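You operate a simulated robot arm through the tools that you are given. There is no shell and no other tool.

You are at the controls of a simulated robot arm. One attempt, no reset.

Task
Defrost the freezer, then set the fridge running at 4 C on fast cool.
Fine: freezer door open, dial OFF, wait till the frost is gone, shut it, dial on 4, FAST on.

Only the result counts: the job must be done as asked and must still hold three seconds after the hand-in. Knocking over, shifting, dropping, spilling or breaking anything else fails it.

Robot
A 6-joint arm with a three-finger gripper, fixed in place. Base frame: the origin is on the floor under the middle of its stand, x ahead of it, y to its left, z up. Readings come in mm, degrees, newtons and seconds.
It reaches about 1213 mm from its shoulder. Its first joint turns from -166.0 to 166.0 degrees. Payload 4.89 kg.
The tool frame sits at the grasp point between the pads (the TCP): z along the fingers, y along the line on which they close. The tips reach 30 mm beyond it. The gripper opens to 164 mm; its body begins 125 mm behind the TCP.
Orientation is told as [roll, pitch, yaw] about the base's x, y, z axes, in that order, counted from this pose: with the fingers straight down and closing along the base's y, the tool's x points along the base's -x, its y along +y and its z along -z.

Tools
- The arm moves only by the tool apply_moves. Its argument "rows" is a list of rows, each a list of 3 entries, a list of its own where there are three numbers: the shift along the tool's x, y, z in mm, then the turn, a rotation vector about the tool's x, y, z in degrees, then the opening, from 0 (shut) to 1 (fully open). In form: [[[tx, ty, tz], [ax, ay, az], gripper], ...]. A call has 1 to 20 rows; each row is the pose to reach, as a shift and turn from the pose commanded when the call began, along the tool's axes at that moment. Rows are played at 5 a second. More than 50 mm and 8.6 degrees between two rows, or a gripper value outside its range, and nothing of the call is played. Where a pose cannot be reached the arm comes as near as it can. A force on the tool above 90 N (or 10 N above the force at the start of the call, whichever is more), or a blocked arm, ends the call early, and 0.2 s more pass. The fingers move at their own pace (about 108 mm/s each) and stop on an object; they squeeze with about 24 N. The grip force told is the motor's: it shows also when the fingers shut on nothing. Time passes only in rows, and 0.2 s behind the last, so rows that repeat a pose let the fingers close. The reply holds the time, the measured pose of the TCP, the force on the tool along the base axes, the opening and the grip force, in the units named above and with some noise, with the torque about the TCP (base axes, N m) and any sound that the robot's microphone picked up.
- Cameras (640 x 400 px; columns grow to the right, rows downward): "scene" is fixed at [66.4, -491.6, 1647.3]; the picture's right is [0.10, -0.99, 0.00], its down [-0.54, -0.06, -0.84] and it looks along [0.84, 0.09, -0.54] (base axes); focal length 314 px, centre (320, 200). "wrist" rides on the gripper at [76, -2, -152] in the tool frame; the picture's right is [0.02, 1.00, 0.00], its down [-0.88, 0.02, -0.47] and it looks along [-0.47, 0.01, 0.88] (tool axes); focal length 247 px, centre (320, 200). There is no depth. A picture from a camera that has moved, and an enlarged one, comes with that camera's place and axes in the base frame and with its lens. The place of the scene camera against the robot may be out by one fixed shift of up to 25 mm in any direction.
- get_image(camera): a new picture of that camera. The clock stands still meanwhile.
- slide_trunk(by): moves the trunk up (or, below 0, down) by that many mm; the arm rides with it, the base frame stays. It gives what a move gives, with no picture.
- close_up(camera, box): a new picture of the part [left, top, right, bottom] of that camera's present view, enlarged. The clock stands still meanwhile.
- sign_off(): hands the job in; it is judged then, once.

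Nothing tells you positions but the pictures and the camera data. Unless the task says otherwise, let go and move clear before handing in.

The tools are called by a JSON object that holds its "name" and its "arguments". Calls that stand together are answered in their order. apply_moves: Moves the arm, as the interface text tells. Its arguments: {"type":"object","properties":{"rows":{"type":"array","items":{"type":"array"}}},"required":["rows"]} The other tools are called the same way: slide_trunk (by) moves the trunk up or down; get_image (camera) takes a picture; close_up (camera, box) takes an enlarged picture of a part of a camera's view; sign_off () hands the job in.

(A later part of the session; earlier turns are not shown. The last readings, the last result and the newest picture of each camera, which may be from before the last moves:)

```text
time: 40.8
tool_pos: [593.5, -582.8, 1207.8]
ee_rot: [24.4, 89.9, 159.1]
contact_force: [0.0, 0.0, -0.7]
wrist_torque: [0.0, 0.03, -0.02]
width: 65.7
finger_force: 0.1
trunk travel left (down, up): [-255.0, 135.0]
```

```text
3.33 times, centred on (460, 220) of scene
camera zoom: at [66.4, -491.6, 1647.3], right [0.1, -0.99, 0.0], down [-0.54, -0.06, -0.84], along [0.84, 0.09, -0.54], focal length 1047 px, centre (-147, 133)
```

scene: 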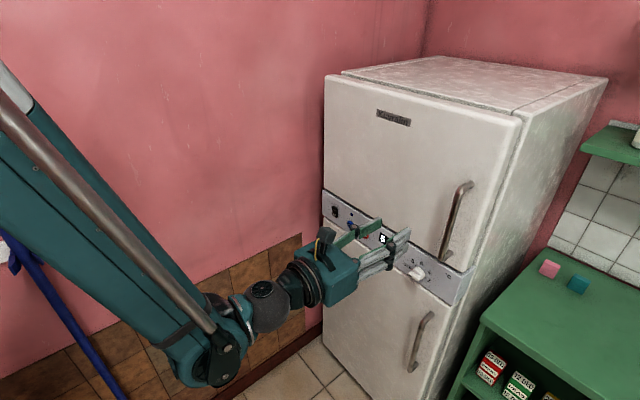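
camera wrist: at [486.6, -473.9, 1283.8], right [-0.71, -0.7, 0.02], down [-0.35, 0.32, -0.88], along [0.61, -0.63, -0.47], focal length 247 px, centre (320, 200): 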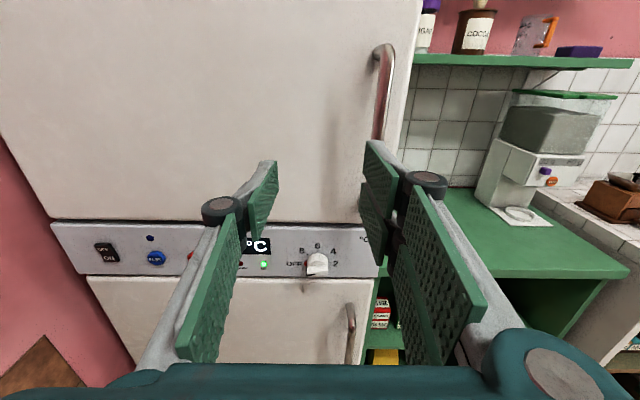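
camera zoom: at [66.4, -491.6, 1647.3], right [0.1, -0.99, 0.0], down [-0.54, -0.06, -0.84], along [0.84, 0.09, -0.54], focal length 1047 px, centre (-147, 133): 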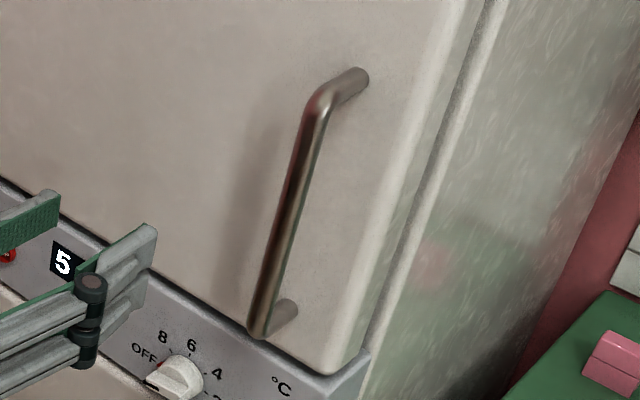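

The handle bar is vertical at about u = 54 mm right of centre, spanning roughly 1105 to 1300 mm height. I'll line the gripper up with it and come in to just short of the bar.

{"name": "apply_moves", "arguments": {"rows": [[[-2, 22, 15], [0, 0, 0], 0.5], [[-4, 44, 35], [0, 0, 0], 0.5], [[-4, 66, 55], [0, 0, 0], 0.5], [[-4, 66, 75], [0, 0, 0], 0.5], [[-4, 66, 75], [0, 0, 0], 0.5]]}}

{"name": "get_image", "arguments": {"camera": "wrist"}}

{"name": "close_up", "arguments": {"camera": "scene", "box": [400, 160, 520, 280]}}

```text
time: 42.0
tool_pos: [599.4, -684.5, 1203.8]
ee_rot: [8.6, 89.9, 143.4]
contact_force: [-0.8, 0.1, 0.1]
wrist_torque: [-0.02, 0.0, 0.07]
width: 81.7
finger_force: 0.0
trunk travel left (down, up): [-255.0, 135.0]
```

```text
taken
camera wrist: at [493.0, -574.8, 1279.6], right [-0.71, -0.7, 0.02], down [-0.35, 0.32, -0.88], along [0.61, -0.63, -0.47], focal length 247 px, centre (320, 200)
```

wrist: 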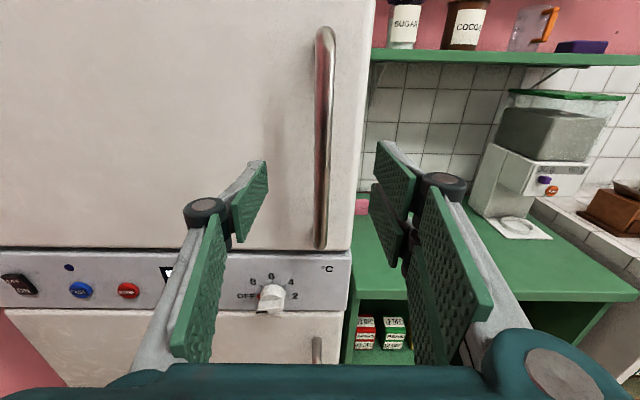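

```text
3.33 times, centred on (460, 220) of scene
camera zoom: at [66.4, -491.6, 1647.3], right [0.1, -0.99, 0.0], down [-0.54, -0.06, -0.84], along [0.84, 0.09, -0.54], focal length 1047 px, centre (-147, 133)
```

zoom: 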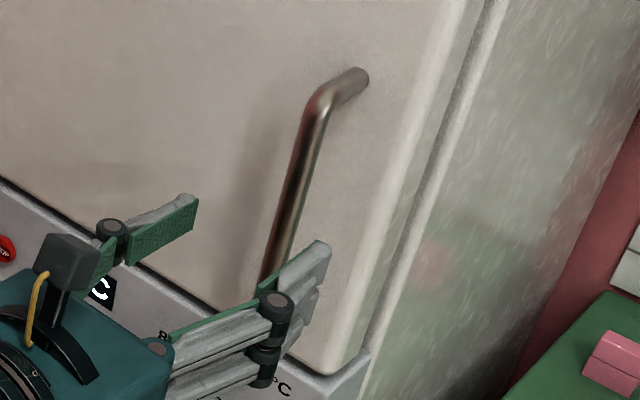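

{"name": "apply_moves", "arguments": {"rows": [[[0, 1, 13], [0, 0, 0], 0.5], [[0, 1, 26], [0, 0, 0], 0.5], [[0, 1, 40], [0, 0, 0], 0.5], [[0, 1, 40], [0, 0, 0], 0.5]]}}

{"name": "close_up", "arguments": {"camera": "wrist", "box": [220, 60, 440, 260]}}

{"name": "close_up", "arguments": {"camera": "scene", "box": [400, 160, 520, 280]}}

```text
time: 43.0
tool_pos: [627.5, -712.3, 1203.7]
ee_rot: [20.5, 90.0, 155.2]
contact_force: [0.0, -0.6, -0.4]
wrist_torque: [-0.05, -0.01, -0.01]
width: 82.2
finger_force: 0.0
trunk travel left (down, up): [-255.0, 135.0]
```

```text
2.00 times, centred on (330, 160) of wrist
camera zoom: at [521.2, -603.3, 1280.0], right [-0.71, -0.7, 0.02], down [-0.35, 0.32, -0.88], along [0.61, -0.63, -0.47], focal length 494 px, centre (300, 280)
```

zoom: 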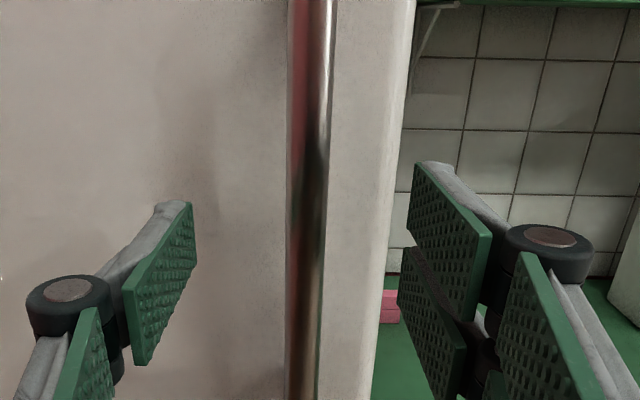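

```text
3.33 times, centred on (460, 220) of scene
camera zoom: at [66.4, -491.6, 1647.3], right [0.1, -0.99, 0.0], down [-0.54, -0.06, -0.84], along [0.84, 0.09, -0.54], focal length 1047 px, centre (-147, 133)
```

zoom: 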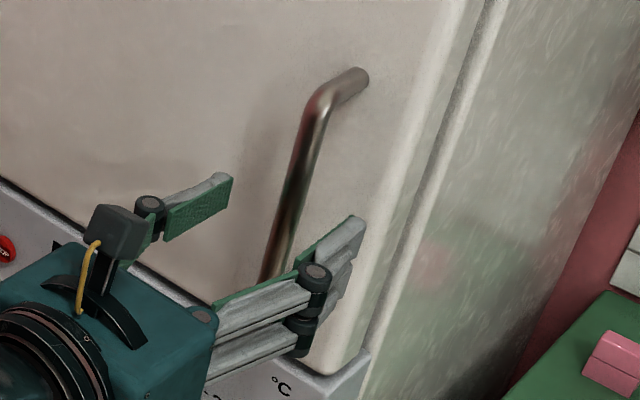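

The bar is level with the fingertips now. I'll go in 18 mm more and close on it.

{"name": "apply_moves", "arguments": {"rows": [[[0, 0, 9], [0, 0, 0], 0.5], [[0, 0, 18], [0, 0, 0], 0.5], [[0, 0, 18], [0, 0, 0], 0.3], [[0, 0, 18], [0, 0, 0], 0.15], [[0, 0, 18], [0, 0, 0], 0.05], [[0, 0, 18], [0, 0, 0], 0.0]]}}

{"name": "close_up", "arguments": {"camera": "wrist", "box": [220, 60, 440, 260]}}

{"name": "close_up", "arguments": {"camera": "scene", "box": [400, 160, 520, 280]}}

```text
time: 44.4
tool_pos: [637.9, -726.5, 1204.6]
ee_rot: [-22.4, 90.1, 112.3]
contact_force: [-11.8, -11.2, 0.9]
wrist_torque: [-0.02, 0.08, -0.17]
width: 14.8
finger_force: 44.7
trunk travel left (down, up): [-255.0, 135.0]
```

```text
2.00 times, centred on (330, 160) of wrist
camera zoom: at [531.6, -616.6, 1280.7], right [-0.71, -0.7, 0.02], down [-0.35, 0.32, -0.88], along [0.61, -0.63, -0.47], focal length 494 px, centre (300, 280)
```

zoom: 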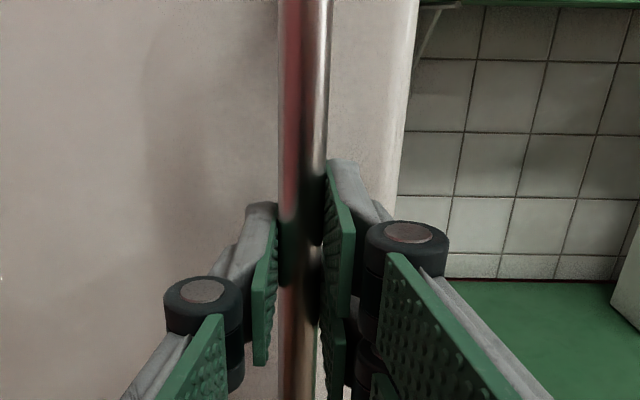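

```text
3.33 times, centred on (460, 220) of scene
camera zoom: at [66.4, -491.6, 1647.3], right [0.1, -0.99, 0.0], down [-0.54, -0.06, -0.84], along [0.84, 0.09, -0.54], focal length 1047 px, centre (-147, 133)
```

zoom: 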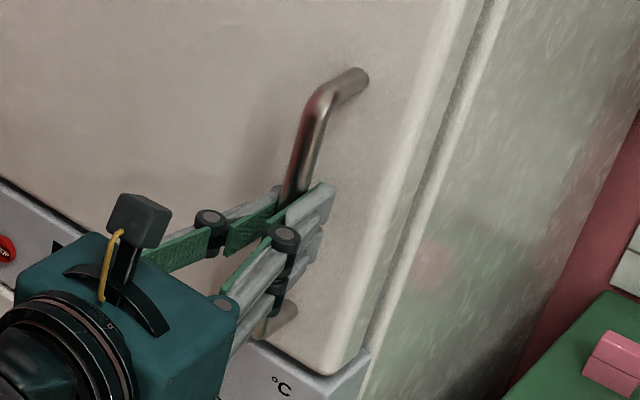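

The bar is gripped (14.8 mm). I'll start pulling the door along its arc about the left hinge, slowly at first, and watch the force.

{"name": "apply_moves", "arguments": {"rows": [[[0, -1, -8.5], [-1, 0, 0], 0], [[0, -2.1, -17], [-2, 0, 0], 0], [[0, -3.4, -25.4], [-3, 0, 0], 0], [[0, -4.8, -33.9], [-4, 0, 0], 0], [[0, -8.1, -50.6], [-6, 0, 0], 0]]}}

{"name": "get_image", "arguments": {"camera": "scene"}}

```text
time: 45.6
tool_pos: [607.2, -682.8, 1203.0]
ee_rot: [173.7, 90.1, -57.6]
contact_force: [-1.5, 0.0, 26.3]
wrist_torque: [-0.69, -0.51, 0.15]
width: 15.2
finger_force: 44.8
trunk travel left (down, up): [-255.0, 135.0]
```

```text
taken
```

scene: 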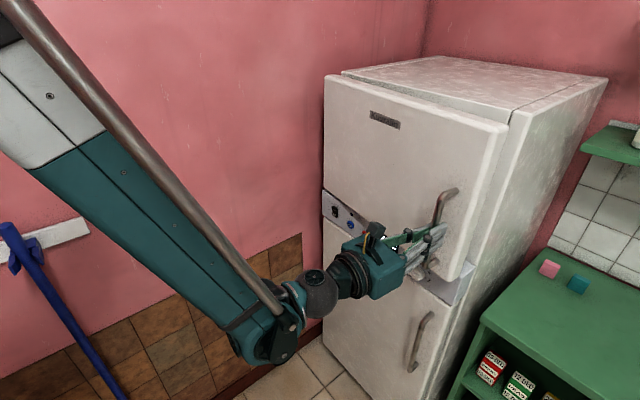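

The door is coming open smoothly. I'll continue along the arc, turning the gripper with the door.

{"name": "apply_moves", "arguments": {"rows": [[[0, -2.7, -21.2], [-2.5, 0, 0], 0], [[0, -6.4, -42.3], [-5, 0, 0], 0], [[0, -10.9, -63.1], [-7.5, 0, 0], 0], [[0, -16.4, -83.8], [-10, 0, 0], 0], [[0, -22.8, -104.2], [-12.5, 0, 0], 0], [[0, -30.1, -124.3], [-15, 0, 0], 0]]}}

{"name": "get_image", "arguments": {"camera": "scene"}}

{"name": "get_image", "arguments": {"camera": "wrist"}}

```text
time: 47.0
tool_pos: [559.0, -567.3, 1203.0]
ee_rot: [96.7, 89.8, -149.5]
contact_force: [52.9, 15.1, 27.7]
wrist_torque: [-0.3, -0.78, 0.58]
width: 14.8
finger_force: 44.7
trunk travel left (down, up): [-255.0, 135.0]
```

```text
taken
```

scene: 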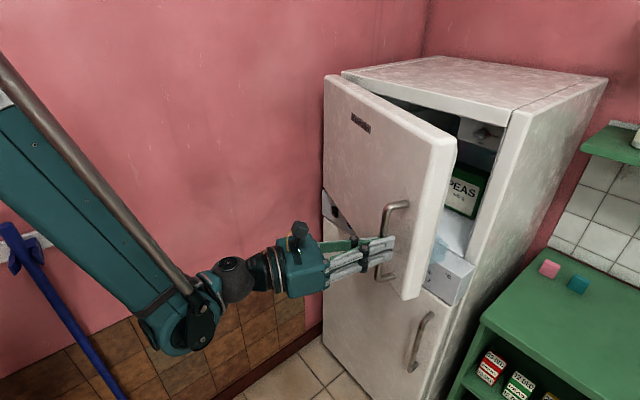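

```text
taken
camera wrist: at [498.4, -426.7, 1280.2], right [-0.91, -0.41, 0.02], down [-0.21, 0.42, -0.88], along [0.35, -0.81, -0.47], focal length 247 px, centre (320, 200)
```

wrist: 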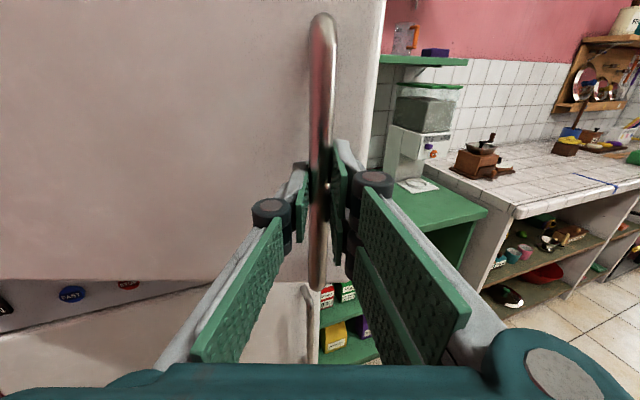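

Door is at about 21 degrees; there is frozen food inside. The pull shows the true hinge sits a little deeper than I assumed, so I'll correct the arc and continue to about 40 degrees.

{"name": "apply_moves", "arguments": {"rows": [[[0, -6, -15], [-1.5, 0, 0], 0], [[0, -8, -26.3], [-3, 0, 0], 0], [[0, -13.4, -51.5], [-6, 0, 0], 0], [[0, -20, -76.4], [-9, 0, 0], 0], [[0, -28, -100.8], [-12, 0, 0], 0], [[0, -37.2, -124.9], [-15, 0, 0], 0], [[0, -47.7, -148.4], [-18, 0, 0], 0]]}}

{"name": "get_image", "arguments": {"camera": "scene"}}

{"name": "get_image", "arguments": {"camera": "wrist"}}

```text
time: 48.6
tool_pos: [539.7, -413.7, 1206.2]
ee_rot: [144.8, 89.9, -119.6]
contact_force: [2.7, 1.3, 8.5]
wrist_torque: [-0.56, -0.23, 0.28]
width: 14.8
finger_force: 45.3
out of reach, approached as far as the arm can: row 4
trunk travel left (down, up): [-255.0, 135.0]
```

```text
taken
```

scene: 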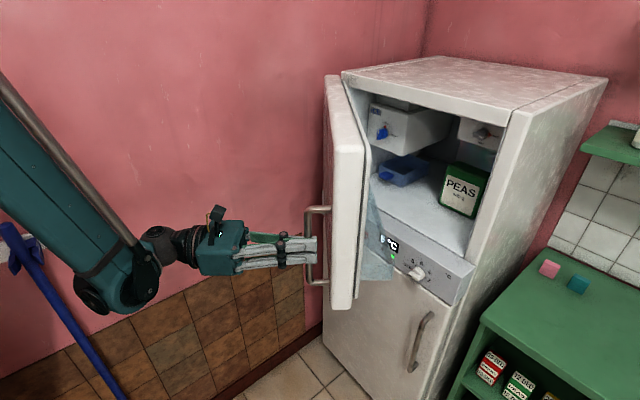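

```text
taken
camera wrist: at [525.6, -261.8, 1282.2], right [-0.99, -0.1, 0.02], down [-0.07, 0.47, -0.88], along [0.08, -0.88, -0.47], focal length 247 px, centre (320, 200)
```

wrist: 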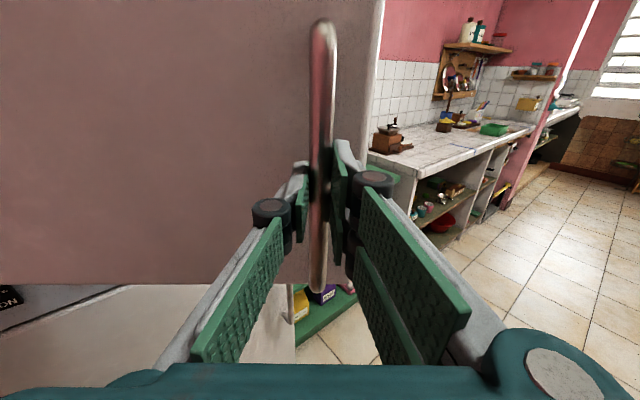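

The door is about 40 degrees open with almost no side load. I'll look closely at the inside, including the pale blue patch near the panel.

{"name": "close_up", "arguments": {"camera": "scene", "box": [310, 80, 530, 290]}}

```text
1.90 times, centred on (420, 185) of scene
camera zoom: at [66.4, -491.6, 1647.3], right [0.1, -0.99, 0.0], down [-0.54, -0.06, -0.84], along [0.84, 0.09, -0.54], focal length 598 px, centre (130, 229)
```

zoom: 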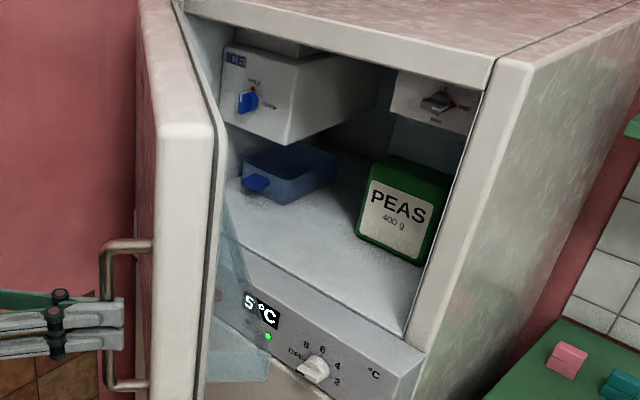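

Inside are an ice maker, a blue tray, a box of peas and frost on the floor. I'll keep opening the door to about 70 degrees, with the wrist turning less than the door.

{"name": "apply_moves", "arguments": {"rows": [[[0, -4, -25.4], [-2, 0, 0], 0], [[0, -9.4, -50.6], [-4, 0, 0], 0], [[0, -16, -75.5], [-6, 0, 0], 0], [[0, -24, -99.9], [-8, 0, 0], 0], [[0, -33.2, -124], [-10, 0, 0], 0], [[0, -43.7, -147.5], [-12, 0, 0], 0], [[0, -55.4, -170.4], [-14, 0, 0], 0]]}}

{"name": "get_image", "arguments": {"camera": "scene"}}

```text
time: 50.2
tool_pos: [574.8, -238.5, 1203.6]
ee_rot: [-97.2, 90.1, -15.6]
contact_force: [-10.9, 3.6, 27.8]
wrist_torque: [-1.2, 0.3, 0.05]
width: 14.7
finger_force: 44.9
trunk travel left (down, up): [-255.0, 135.0]
```

```text
taken
```

scene: 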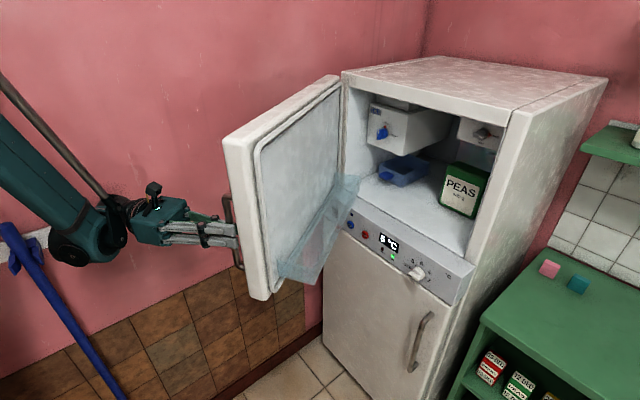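

{"name": "apply_moves", "arguments": {"rows": [[[0, -7.1, -24.7], [-2, 0, 0], 0], [[0, -15.5, -49.1], [-4, 0, 0], 0], [[0, -25.1, -73], [-6, 0, 0], 0], [[0, -36, -96.2], [-8, 0, 0], 0], [[0, -48.1, -119], [-10, 0, 0], 0]]}}

{"name": "get_image", "arguments": {"camera": "scene"}}

{"name": "close_up", "arguments": {"camera": "scene", "box": [330, 80, 530, 260]}}

```text
time: 50.8
tool_pos: [587.4, -209.5, 1203.8]
ee_rot: [-17.3, 89.8, 61.7]
contact_force: [51.2, -24.1, -12.7]
wrist_torque: [0.41, 0.18, 0.62]
width: 14.7
finger_force: 45.0
trunk travel left (down, up): [-255.0, 135.0]
stopped in row 2: the force on the tool passed its limit at 101 N (the readings are from after the stop); the commanded pose is now the measured one
```

```text
taken
```

scene: 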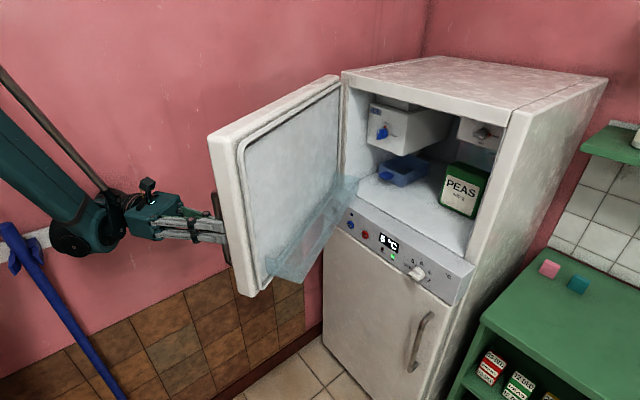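

```text
2.22 times, centred on (430, 170) of scene
camera zoom: at [66.4, -491.6, 1647.3], right [0.1, -0.99, 0.0], down [-0.54, -0.06, -0.84], along [0.84, 0.09, -0.54], focal length 698 px, centre (76, 267)
```

zoom: 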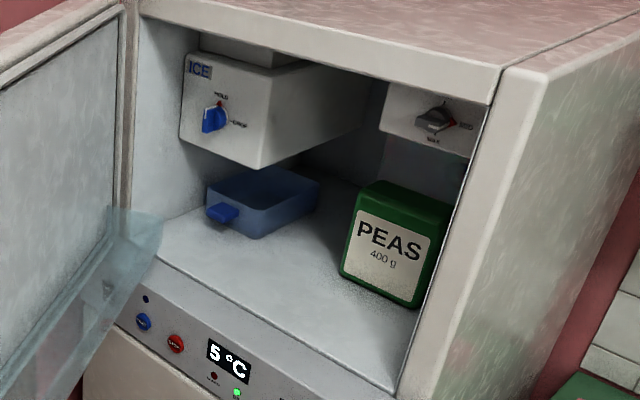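

The force limit tripped because my arc drifted slightly outward; the door is at about 62 degrees. From the recorded points I've refit the hinge at u = -448, d = 1041 with radius 511 mm. I'll read the exact gripper direction before going further.

{"name": "get_image", "arguments": {"camera": "wrist"}}

```text
taken
camera wrist: at [616.7, -60.5, 1280.6], right [-0.98, 0.19, 0.02], down [0.07, 0.47, -0.88], along [-0.18, -0.86, -0.48], focal length 247 px, centre (320, 200)
```

wrist: 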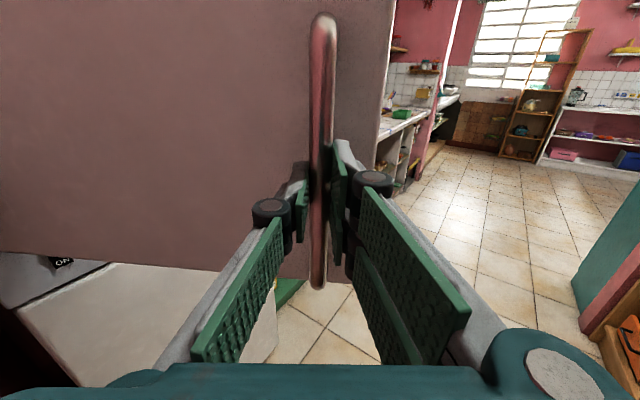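

{"name": "apply_moves", "arguments": {"rows": [[[0, -3, 0.5], [0, 0, 0], 0], [[0, -4.5, -8], [-0.7, 0, 0], 0], [[0, -6.5, -17], [-1.3, 0, 0], 0], [[0, -9.5, -25], [-2, 0, 0], 0]]}}

```text
time: 51.3
tool_pos: [586.4, -210.9, 1204.1]
ee_rot: [-32.7, 89.8, 46.3]
contact_force: [59.1, -27.2, -20.3]
wrist_torque: [0.59, 0.29, 0.69]
width: 14.9
finger_force: 44.9
trunk travel left (down, up): [-255.0, 135.0]
stopped in row 2: the force on the tool passed its limit at 91 N (the readings are from after the stop); the commanded pose is now the measured one
```

The arm is held up here with a purely sideways load. I'll relieve that first before deciding whether to open further.

{"name": "apply_moves", "arguments": {"rows": [[[0, -1, 0], [0, 0, 0], 0], [[0, -2, 0], [0, 0, 0], 0], [[0, -3, 0], [0, 0, 0], 0]]}}

{"name": "close_up", "arguments": {"camera": "scene", "box": [330, 80, 530, 260]}}

{"name": "close_up", "arguments": {"camera": "scene", "box": [90, 140, 310, 320]}}

```text
time: 52.1
tool_pos: [586.7, -210.4, 1203.3]
ee_rot: [-60.4, 89.7, 18.6]
contact_force: [52.4, -23.0, -20.8]
wrist_torque: [0.47, 0.5, 0.58]
width: 15.1
finger_force: 45.3
trunk travel left (down, up): [-255.0, 135.0]
```

```text
2.22 times, centred on (430, 170) of scene
camera zoom: at [66.4, -491.6, 1647.3], right [0.1, -0.99, 0.0], down [-0.54, -0.06, -0.84], along [0.84, 0.09, -0.54], focal length 698 px, centre (76, 267)
```

zoom: 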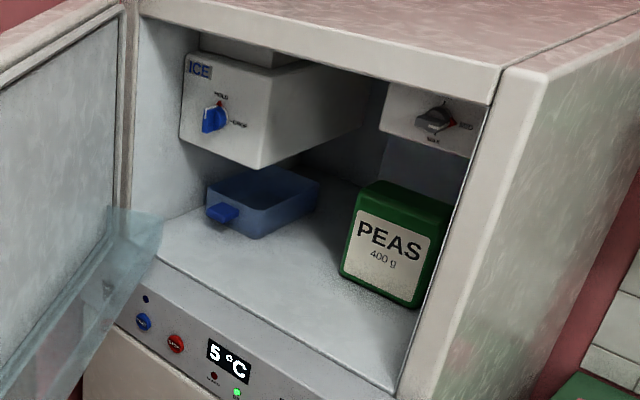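

```text
2.22 times, centred on (200, 230) of scene
camera zoom: at [66.4, -491.6, 1647.3], right [0.1, -0.99, 0.0], down [-0.54, -0.06, -0.84], along [0.84, 0.09, -0.54], focal length 698 px, centre (587, 133)
```

zoom: 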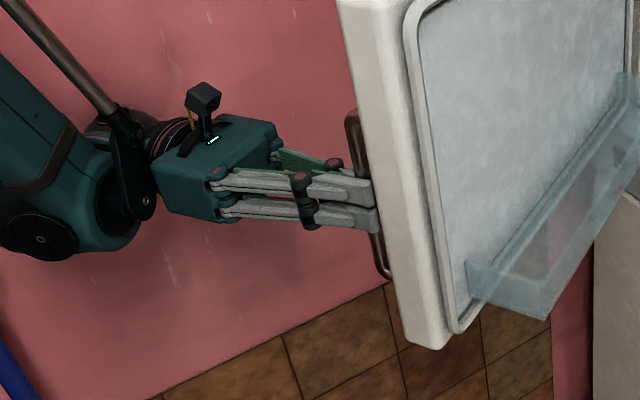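

The wrist appears to be pressing against the left-hand wall: it does not move and the load stays put. I'll swing the gripper back about the handle bar so the wrist comes away from the wall.

{"name": "apply_moves", "arguments": {"rows": [[[0, 0, 0], [3, 0, 0], 0], [[0, 0, 0], [6, 0, 0], 0], [[0, 0, 0], [9, 0, 0], 0], [[0, 0, 0], [12, 0, 0], 0], [[0, 0, 0], [15, 0, 0], 0]]}}

{"name": "get_image", "arguments": {"camera": "scene"}}

{"name": "get_image", "arguments": {"camera": "wrist"}}

```text
time: 53.3
tool_pos: [590.9, -200.8, 1205.0]
ee_rot: [-156.4, 89.6, -62.7]
contact_force: [-73.5, 34.7, -11.2]
wrist_torque: [0.12, 0.42, -0.93]
width: 14.9
finger_force: 45.2
trunk travel left (down, up): [-255.0, 135.0]
```

```text
taken
```

scene: 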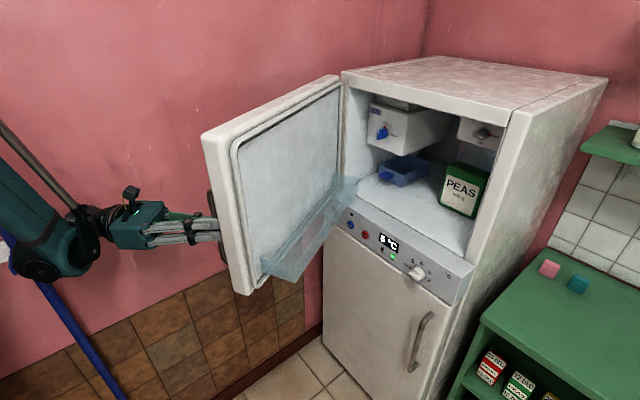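

```text
taken
camera wrist: at [581.0, -47.1, 1280.9], right [-1.0, -0.06, 0.02], down [-0.05, 0.47, -0.88], along [0.05, -0.88, -0.47], focal length 247 px, centre (320, 200)
```

wrist: 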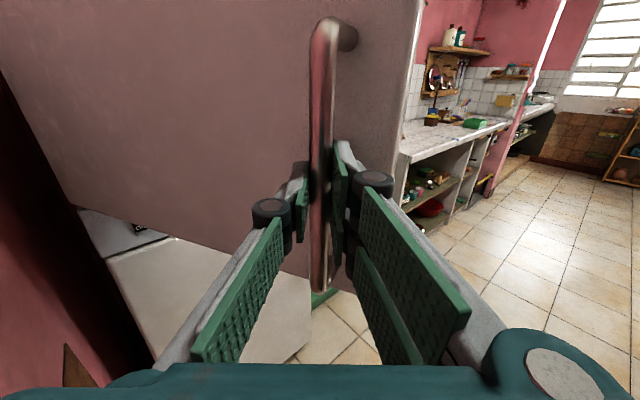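

The wrist is free of the wall again. I'll centre the load and open the last stretch while turning the gripper further away from the wall.

{"name": "apply_moves", "arguments": {"rows": [[[0, 4.4, -2.4], [0, 0, 0], 0], [[0, 4.4, -2.4], [1, 0, 0], 0]]}}

```text
time: 53.9
tool_pos: [590.6, -198.5, 1205.3]
ee_rot: [-169.4, 89.5, -74.3]
contact_force: [-16.5, 7.6, 38.8]
wrist_torque: [-0.33, 0.23, -0.19]
width: 14.4
finger_force: 44.7
trunk travel left (down, up): [-255.0, 135.0]
```

{"name": "apply_moves", "arguments": {"rows": [[[0, -5.7, -11.7], [2.5, 0, 0], 0], [[0, -12.8, -23.1], [5, 0, 0], 0], [[0, -20.2, -34.4], [7.5, 0, 0], 0], [[0, -27.8, -45.4], [10, 0, 0], 0], [[0, -35.6, -56.3], [12.5, 0, 0], 0], [[0, -43.8, -66.9], [15, 0, 0], 0]]}}

{"name": "get_image", "arguments": {"camera": "scene"}}

```text
time: 55.3
tool_pos: [628.3, -138.5, 1206.0]
ee_rot: [-33.8, 89.8, 75.8]
contact_force: [-36.9, 24.9, -21.8]
wrist_torque: [0.12, 0.35, -0.22]
width: 14.7
finger_force: 45.2
trunk travel left (down, up): [-255.0, 135.0]
```

```text
taken
```

scene: 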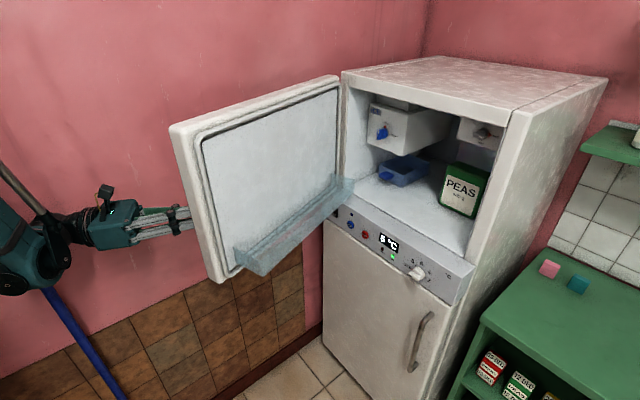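

The door is about 70 degrees open. I'll relieve the remaining load, hold the handle still, and compare the frost over time.

{"name": "apply_moves", "arguments": {"rows": [[[0, 1.5, -2], [0, 0, 0], 0], [[0, 1.5, -2], [0, 0, 0], 0], [[0, 1.5, -2], [0, 0, 0], 0], [[0, 1.5, -2], [0, 0, 0], 0]]}}

{"name": "close_up", "arguments": {"camera": "scene", "box": [335, 85, 525, 255]}}

{"name": "close_up", "arguments": {"camera": "scene", "box": [440, 105, 520, 175]}}

```text
time: 56.3
tool_pos: [628.8, -137.7, 1207.0]
ee_rot: [-46.6, 89.8, 63.2]
contact_force: [14.9, -11.9, -19.0]
wrist_torque: [-0.51, 0.29, -0.01]
width: 14.6
finger_force: 44.9
trunk travel left (down, up): [-255.0, 135.0]
```

```text
2.35 times, centred on (430, 170) of scene
camera zoom: at [66.4, -491.6, 1647.3], right [0.1, -0.99, 0.0], down [-0.54, -0.06, -0.84], along [0.84, 0.09, -0.54], focal length 739 px, centre (61, 271)
```

zoom: 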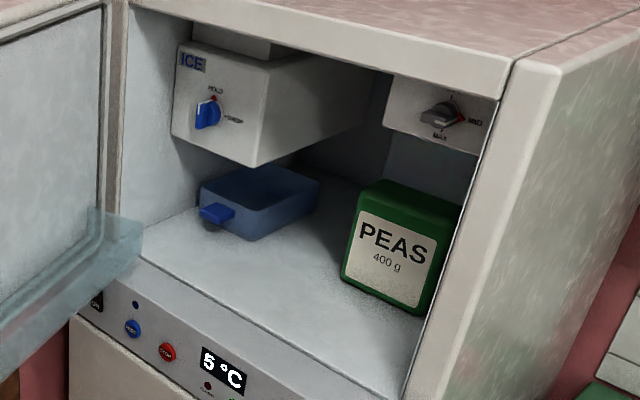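

```text
5.71 times, centred on (480, 140) of scene
camera zoom: at [66.4, -491.6, 1647.3], right [0.1, -0.99, 0.0], down [-0.54, -0.06, -0.84], along [0.84, 0.09, -0.54], focal length 1795 px, centre (-594, 543)
```

zoom: 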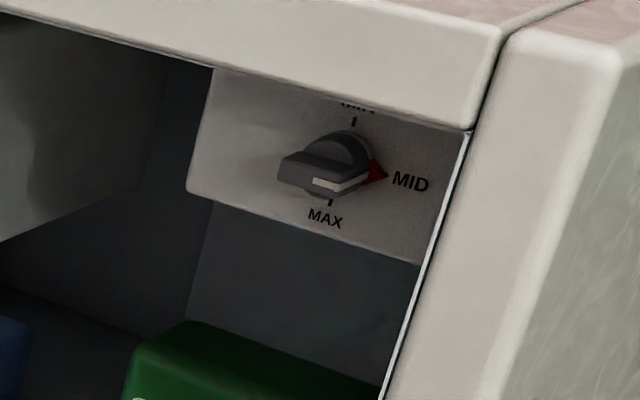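

The inner dial only has MIN/MID/MAX, so the panel dial is the right one for OFF. I'll wait and watch the frost.

{"name": "apply_moves", "arguments": {"rows": [[[0, -0.5, 0], [0, 0, 0], 0], [[0, -0.5, 0], [0, 0, 0], 0], [[0, -0.5, 0], [0, 0, 0], 0], [[0, -0.5, 0], [0, 0, 0], 0], [[0, -0.5, 0], [0, 0, 0], 0], [[0, -0.5, 0], [0, 0, 0], 0], [[0, -0.5, 0], [0, 0, 0], 0], [[0, -0.5, 0], [0, 0, 0], 0], [[0, -0.5, 0], [0, 0, 0], 0], [[0, -0.5, 0], [0, 0, 0], 0], [[0, -0.5, 0], [0, 0, 0], 0], [[0, -0.5, 0], [0, 0, 0], 0], [[0, -0.5, 0], [0, 0, 0], 0], [[0, -0.5, 0], [0, 0, 0], 0], [[0, -0.5, 0], [0, 0, 0], 0], [[0, -0.5, 0], [0, 0, 0], 0], [[0, -0.5, 0], [0, 0, 0], 0], [[0, -0.5, 0], [0, 0, 0], 0], [[0, -0.5, 0], [0, 0, 0], 0], [[0, -0.5, 0], [0, 0, 0], 0]]}}

{"name": "close_up", "arguments": {"camera": "scene", "box": [335, 85, 525, 255]}}

```text
time: 60.5
tool_pos: [628.5, -136.0, 1208.7]
ee_rot: [-58.2, 89.8, 51.6]
contact_force: [35.2, -23.5, -21.3]
wrist_torque: [-0.1, 0.52, 0.08]
width: 14.3
finger_force: 44.9
trunk travel left (down, up): [-255.0, 135.0]
```

```text
2.35 times, centred on (430, 170) of scene
camera zoom: at [66.4, -491.6, 1647.3], right [0.1, -0.99, 0.0], down [-0.54, -0.06, -0.84], along [0.84, 0.09, -0.54], focal length 739 px, centre (61, 271)
```

zoom: 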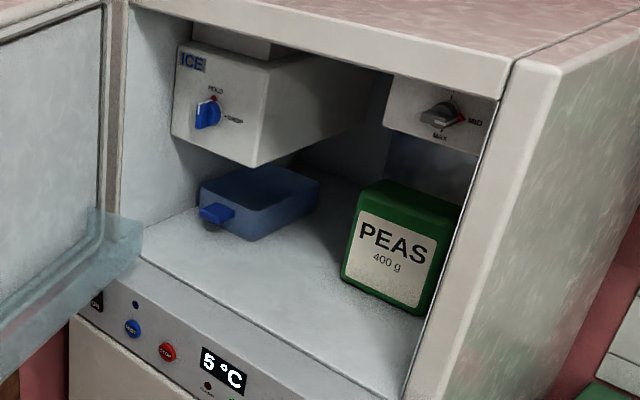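

The frost is still there. I'll loosen the fingers so the bar is only caged and nothing is under load, then wait longer.

{"name": "apply_moves", "arguments": {"rows": [[[0, 0, 0], [0, 0, 0], 0.2], [[0, 0, 0], [0, 0, 0], 0.25], [[0, 0, 0], [0, 0, 0], 0.25], [[0, 0, 0], [0, 0, 0], 0.25], [[0, 0, 0], [0, 0, 0], 0.25]]}}

{"name": "get_image", "arguments": {"camera": "wrist"}}

{"name": "get_image", "arguments": {"camera": "scene"}}

```text
time: 61.7
tool_pos: [627.2, -135.1, 1207.8]
ee_rot: [-71.4, 89.7, 38.2]
contact_force: [-0.5, -0.2, -0.2]
wrist_torque: [0.0, -0.01, 0.0]
width: 41.0
finger_force: 0.1
trunk travel left (down, up): [-255.0, 135.0]
```

```text
taken
camera wrist: at [576.3, 8.0, 1285.2], right [-0.94, -0.34, 0.02], down [-0.17, 0.44, -0.88], along [0.29, -0.83, -0.47], focal length 247 px, centre (320, 200)
```

wrist: 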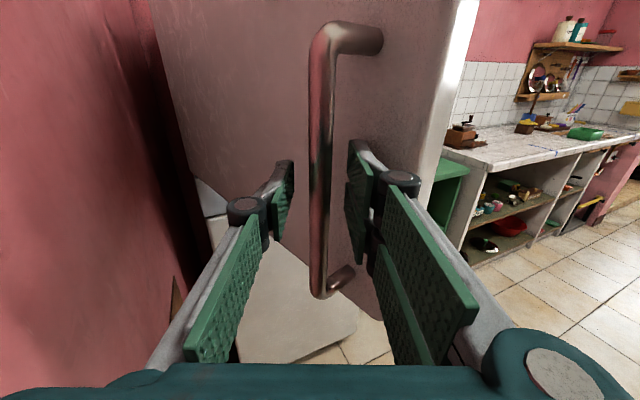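

```text
taken
```

scene: 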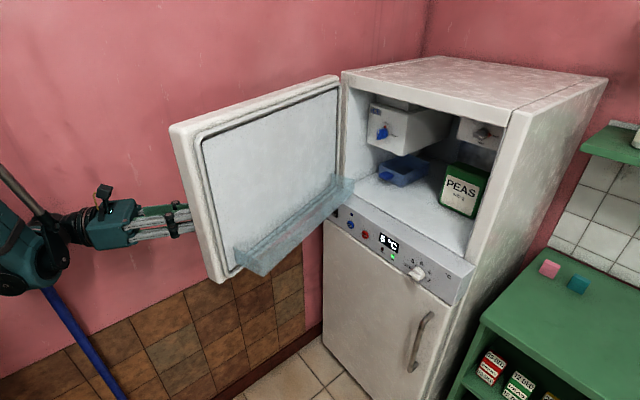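

The door holds its position by itself. I'll wait in place.

{"name": "apply_moves", "arguments": {"rows": [[[0, 0, 0], [0, 0, 0], 0.25], [[0, 0, 0], [0, 0, 0], 0.25], [[0, 0, 0], [0, 0, 0], 0.25], [[0, 0, 0], [0, 0, 0], 0.25], [[0, 0, 0], [0, 0, 0], 0.25], [[0, 0, 0], [0, 0, 0], 0.25], [[0, 0, 0], [0, 0, 0], 0.25], [[0, 0, 0], [0, 0, 0], 0.25], [[0, 0, 0], [0, 0, 0], 0.25], [[0, 0, 0], [0, 0, 0], 0.25], [[0, 0, 0], [0, 0, 0], 0.25], [[0, 0, 0], [0, 0, 0], 0.25], [[0, 0, 0], [0, 0, 0], 0.25], [[0, 0, 0], [0, 0, 0], 0.25], [[0, 0, 0], [0, 0, 0], 0.25], [[0, 0, 0], [0, 0, 0], 0.25], [[0, 0, 0], [0, 0, 0], 0.25], [[0, 0, 0], [0, 0, 0], 0.25], [[0, 0, 0], [0, 0, 0], 0.25], [[0, 0, 0], [0, 0, 0], 0.25]]}}

{"name": "apply_moves", "arguments": {"rows": [[[0, 0, 0], [0, 0, 0], 0.25], [[0, 0, 0], [0, 0, 0], 0.25], [[0, 0, 0], [0, 0, 0], 0.25], [[0, 0, 0], [0, 0, 0], 0.25], [[0, 0, 0], [0, 0, 0], 0.25], [[0, 0, 0], [0, 0, 0], 0.25], [[0, 0, 0], [0, 0, 0], 0.25], [[0, 0, 0], [0, 0, 0], 0.25], [[0, 0, 0], [0, 0, 0], 0.25], [[0, 0, 0], [0, 0, 0], 0.25], [[0, 0, 0], [0, 0, 0], 0.25], [[0, 0, 0], [0, 0, 0], 0.25], [[0, 0, 0], [0, 0, 0], 0.25], [[0, 0, 0], [0, 0, 0], 0.25], [[0, 0, 0], [0, 0, 0], 0.25], [[0, 0, 0], [0, 0, 0], 0.25], [[0, 0, 0], [0, 0, 0], 0.25], [[0, 0, 0], [0, 0, 0], 0.25], [[0, 0, 0], [0, 0, 0], 0.25], [[0, 0, 0], [0, 0, 0], 0.25]]}}

{"name": "apply_moves", "arguments": {"rows": [[[0, 0, 0], [0, 0, 0], 0.25], [[0, 0, 0], [0, 0, 0], 0.25], [[0, 0, 0], [0, 0, 0], 0.25], [[0, 0, 0], [0, 0, 0], 0.25], [[0, 0, 0], [0, 0, 0], 0.25], [[0, 0, 0], [0, 0, 0], 0.25], [[0, 0, 0], [0, 0, 0], 0.25], [[0, 0, 0], [0, 0, 0], 0.25], [[0, 0, 0], [0, 0, 0], 0.25], [[0, 0, 0], [0, 0, 0], 0.25], [[0, 0, 0], [0, 0, 0], 0.25], [[0, 0, 0], [0, 0, 0], 0.25], [[0, 0, 0], [0, 0, 0], 0.25], [[0, 0, 0], [0, 0, 0], 0.25], [[0, 0, 0], [0, 0, 0], 0.25], [[0, 0, 0], [0, 0, 0], 0.25], [[0, 0, 0], [0, 0, 0], 0.25], [[0, 0, 0], [0, 0, 0], 0.25], [[0, 0, 0], [0, 0, 0], 0.25], [[0, 0, 0], [0, 0, 0], 0.25]]}}

{"name": "close_up", "arguments": {"camera": "scene", "box": [335, 85, 525, 255]}}

```text
time: 65.9
tool_pos: [626.2, -134.6, 1209.4]
ee_rot: [-82.5, 89.7, 27.5]
contact_force: [0.1, -0.2, -0.2]
wrist_torque: [-0.01, -0.02, 0.03]
width: 40.9
finger_force: 0.1
trunk travel left (down, up): [-255.0, 135.0]
```

```text
time: 70.1
tool_pos: [624.2, -133.0, 1210.0]
ee_rot: [-92.8, 89.8, 17.0]
contact_force: [0.7, 0.5, 0.3]
wrist_torque: [-0.01, -0.05, 0.01]
width: 40.7
finger_force: 0.1
trunk travel left (down, up): [-255.0, 135.0]
```

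```text
time: 74.3
tool_pos: [624.9, -132.4, 1210.3]
ee_rot: [-102.3, 89.7, 7.4]
contact_force: [-0.5, -0.9, -0.7]
wrist_torque: [-0.02, 0.0, 0.0]
width: 40.8
finger_force: 0.0
trunk travel left (down, up): [-255.0, 135.0]
```

```text
2.35 times, centred on (430, 170) of scene
camera zoom: at [66.4, -491.6, 1647.3], right [0.1, -0.99, 0.0], down [-0.54, -0.06, -0.84], along [0.84, 0.09, -0.54], focal length 739 px, centre (61, 271)
```

zoom: 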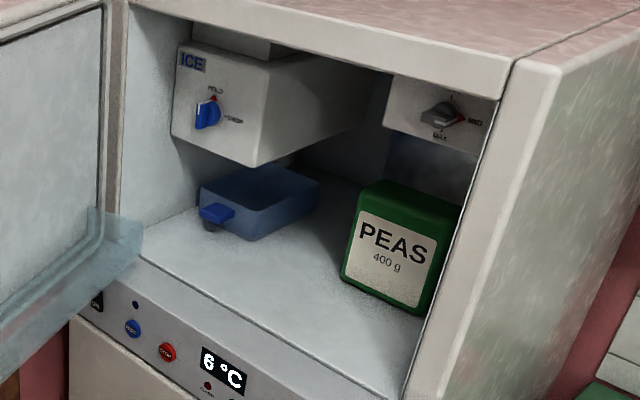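

The display has risen to 6 C, so the cooling is off. Frost is still visible on the floor and walls, so I'll keep waiting.

{"name": "apply_moves", "arguments": {"rows": [[[0, 0, 0], [0, 0, 0], 0.25], [[0, 0, 0], [0, 0, 0], 0.25], [[0, 0, 0], [0, 0, 0], 0.25], [[0, 0, 0], [0, 0, 0], 0.25], [[0, 0, 0], [0, 0, 0], 0.25], [[0, 0, 0], [0, 0, 0], 0.25], [[0, 0, 0], [0, 0, 0], 0.25], [[0, 0, 0], [0, 0, 0], 0.25], [[0, 0, 0], [0, 0, 0], 0.25], [[0, 0, 0], [0, 0, 0], 0.25], [[0, 0, 0], [0, 0, 0], 0.25], [[0, 0, 0], [0, 0, 0], 0.25], [[0, 0, 0], [0, 0, 0], 0.25], [[0, 0, 0], [0, 0, 0], 0.25], [[0, 0, 0], [0, 0, 0], 0.25], [[0, 0, 0], [0, 0, 0], 0.25], [[0, 0, 0], [0, 0, 0], 0.25], [[0, 0, 0], [0, 0, 0], 0.25], [[0, 0, 0], [0, 0, 0], 0.25], [[0, 0, 0], [0, 0, 0], 0.25]]}}

{"name": "apply_moves", "arguments": {"rows": [[[0, 0, 0], [0, 0, 0], 0.25], [[0, 0, 0], [0, 0, 0], 0.25], [[0, 0, 0], [0, 0, 0], 0.25], [[0, 0, 0], [0, 0, 0], 0.25], [[0, 0, 0], [0, 0, 0], 0.25], [[0, 0, 0], [0, 0, 0], 0.25], [[0, 0, 0], [0, 0, 0], 0.25], [[0, 0, 0], [0, 0, 0], 0.25], [[0, 0, 0], [0, 0, 0], 0.25], [[0, 0, 0], [0, 0, 0], 0.25], [[0, 0, 0], [0, 0, 0], 0.25], [[0, 0, 0], [0, 0, 0], 0.25], [[0, 0, 0], [0, 0, 0], 0.25], [[0, 0, 0], [0, 0, 0], 0.25], [[0, 0, 0], [0, 0, 0], 0.25], [[0, 0, 0], [0, 0, 0], 0.25], [[0, 0, 0], [0, 0, 0], 0.25], [[0, 0, 0], [0, 0, 0], 0.25], [[0, 0, 0], [0, 0, 0], 0.25], [[0, 0, 0], [0, 0, 0], 0.25]]}}

{"name": "apply_moves", "arguments": {"rows": [[[0, 0, 0], [0, 0, 0], 0.25], [[0, 0, 0], [0, 0, 0], 0.25], [[0, 0, 0], [0, 0, 0], 0.25], [[0, 0, 0], [0, 0, 0], 0.25], [[0, 0, 0], [0, 0, 0], 0.25], [[0, 0, 0], [0, 0, 0], 0.25], [[0, 0, 0], [0, 0, 0], 0.25], [[0, 0, 0], [0, 0, 0], 0.25], [[0, 0, 0], [0, 0, 0], 0.25], [[0, 0, 0], [0, 0, 0], 0.25], [[0, 0, 0], [0, 0, 0], 0.25], [[0, 0, 0], [0, 0, 0], 0.25], [[0, 0, 0], [0, 0, 0], 0.25], [[0, 0, 0], [0, 0, 0], 0.25], [[0, 0, 0], [0, 0, 0], 0.25], [[0, 0, 0], [0, 0, 0], 0.25], [[0, 0, 0], [0, 0, 0], 0.25], [[0, 0, 0], [0, 0, 0], 0.25], [[0, 0, 0], [0, 0, 0], 0.25], [[0, 0, 0], [0, 0, 0], 0.25]]}}

{"name": "close_up", "arguments": {"camera": "scene", "box": [335, 85, 525, 255]}}

{"name": "get_image", "arguments": {"camera": "scene"}}

```text
time: 78.5
tool_pos: [623.7, -131.3, 1212.3]
ee_rot: [-108.7, 89.7, 1.2]
contact_force: [0.2, 0.0, 0.1]
wrist_torque: [0.01, 0.02, -0.02]
width: 40.6
finger_force: 0.1
trunk travel left (down, up): [-255.0, 135.0]
```

```text
time: 82.7
tool_pos: [622.5, -132.6, 1211.5]
ee_rot: [-112.7, 89.7, -2.9]
contact_force: [0.5, 0.1, 0.3]
wrist_torque: [0.0, 0.02, 0.01]
width: 41.3
finger_force: 0.0
trunk travel left (down, up): [-255.0, 135.0]
```

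```text
time: 86.9
tool_pos: [621.4, -132.7, 1212.9]
ee_rot: [-115.6, 89.5, -5.8]
contact_force: [0.4, 0.9, -0.6]
wrist_torque: [-0.01, 0.0, 0.02]
width: 41.2
finger_force: 0.1
trunk travel left (down, up): [-255.0, 135.0]
```

```text
2.35 times, centred on (430, 170) of scene
camera zoom: at [66.4, -491.6, 1647.3], right [0.1, -0.99, 0.0], down [-0.54, -0.06, -0.84], along [0.84, 0.09, -0.54], focal length 739 px, centre (61, 271)
```

zoom: 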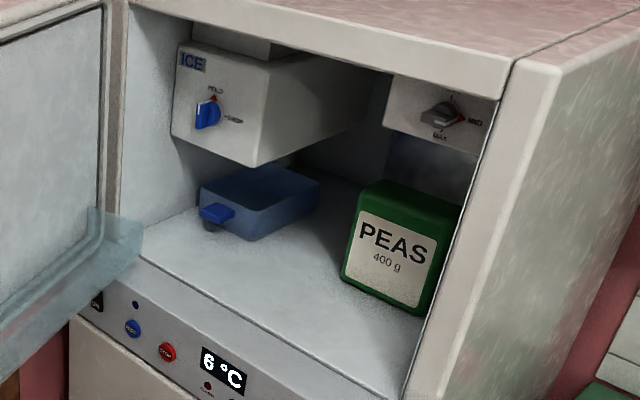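

```text
taken
```

scene: 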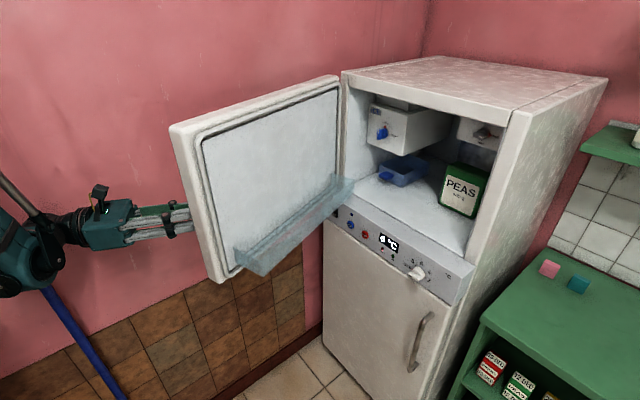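

{"name": "close_up", "arguments": {"camera": "scene", "box": [365, 150, 480, 230]}}

{"name": "close_up", "arguments": {"camera": "scene", "box": [330, 200, 430, 270]}}

{"name": "close_up", "arguments": {"camera": "scene", "box": [340, 90, 440, 170]}}

{"name": "get_image", "arguments": {"camera": "wrist"}}

```text
5.00 times, centred on (422, 190) of scene
camera zoom: at [66.4, -491.6, 1647.3], right [0.1, -0.99, 0.0], down [-0.54, -0.06, -0.84], along [0.84, 0.09, -0.54], focal length 1570 px, centre (-192, 250)
```

zoom: 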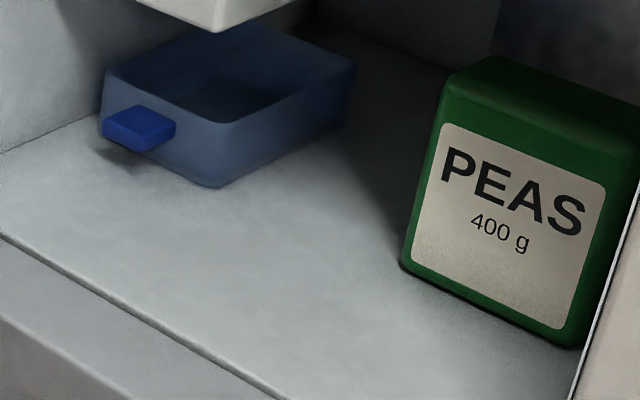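

```text
5.71 times, centred on (380, 235) of scene
camera zoom: at [66.4, -491.6, 1647.3], right [0.1, -0.99, 0.0], down [-0.54, -0.06, -0.84], along [0.84, 0.09, -0.54], focal length 1795 px, centre (-23, 0)
```

zoom: 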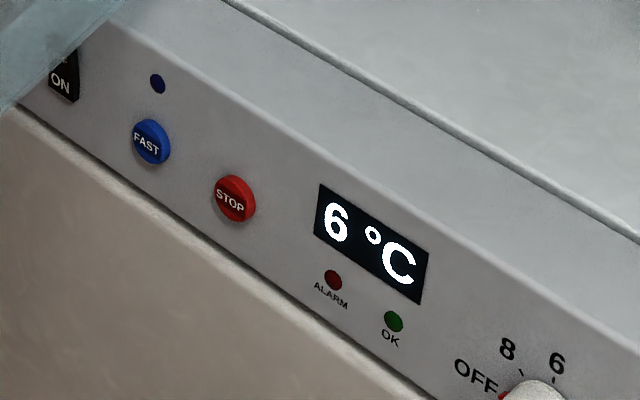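

```text
5.00 times, centred on (390, 130) of scene
camera zoom: at [66.4, -491.6, 1647.3], right [0.1, -0.99, 0.0], down [-0.54, -0.06, -0.84], along [0.84, 0.09, -0.54], focal length 1570 px, centre (-30, 550)
```

zoom: 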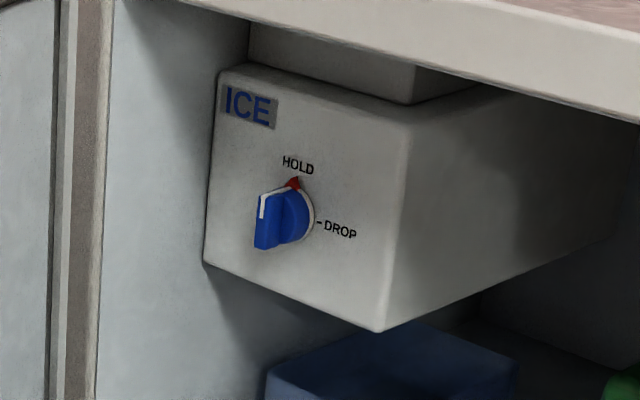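

```text
taken
camera wrist: at [570.3, 12.3, 1288.4], right [-0.94, -0.34, 0.02], down [-0.17, 0.44, -0.88], along [0.29, -0.83, -0.47], focal length 247 px, centre (320, 200)
```

wrist: 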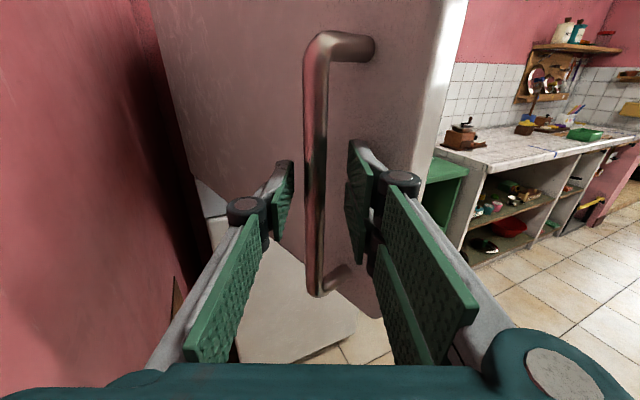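

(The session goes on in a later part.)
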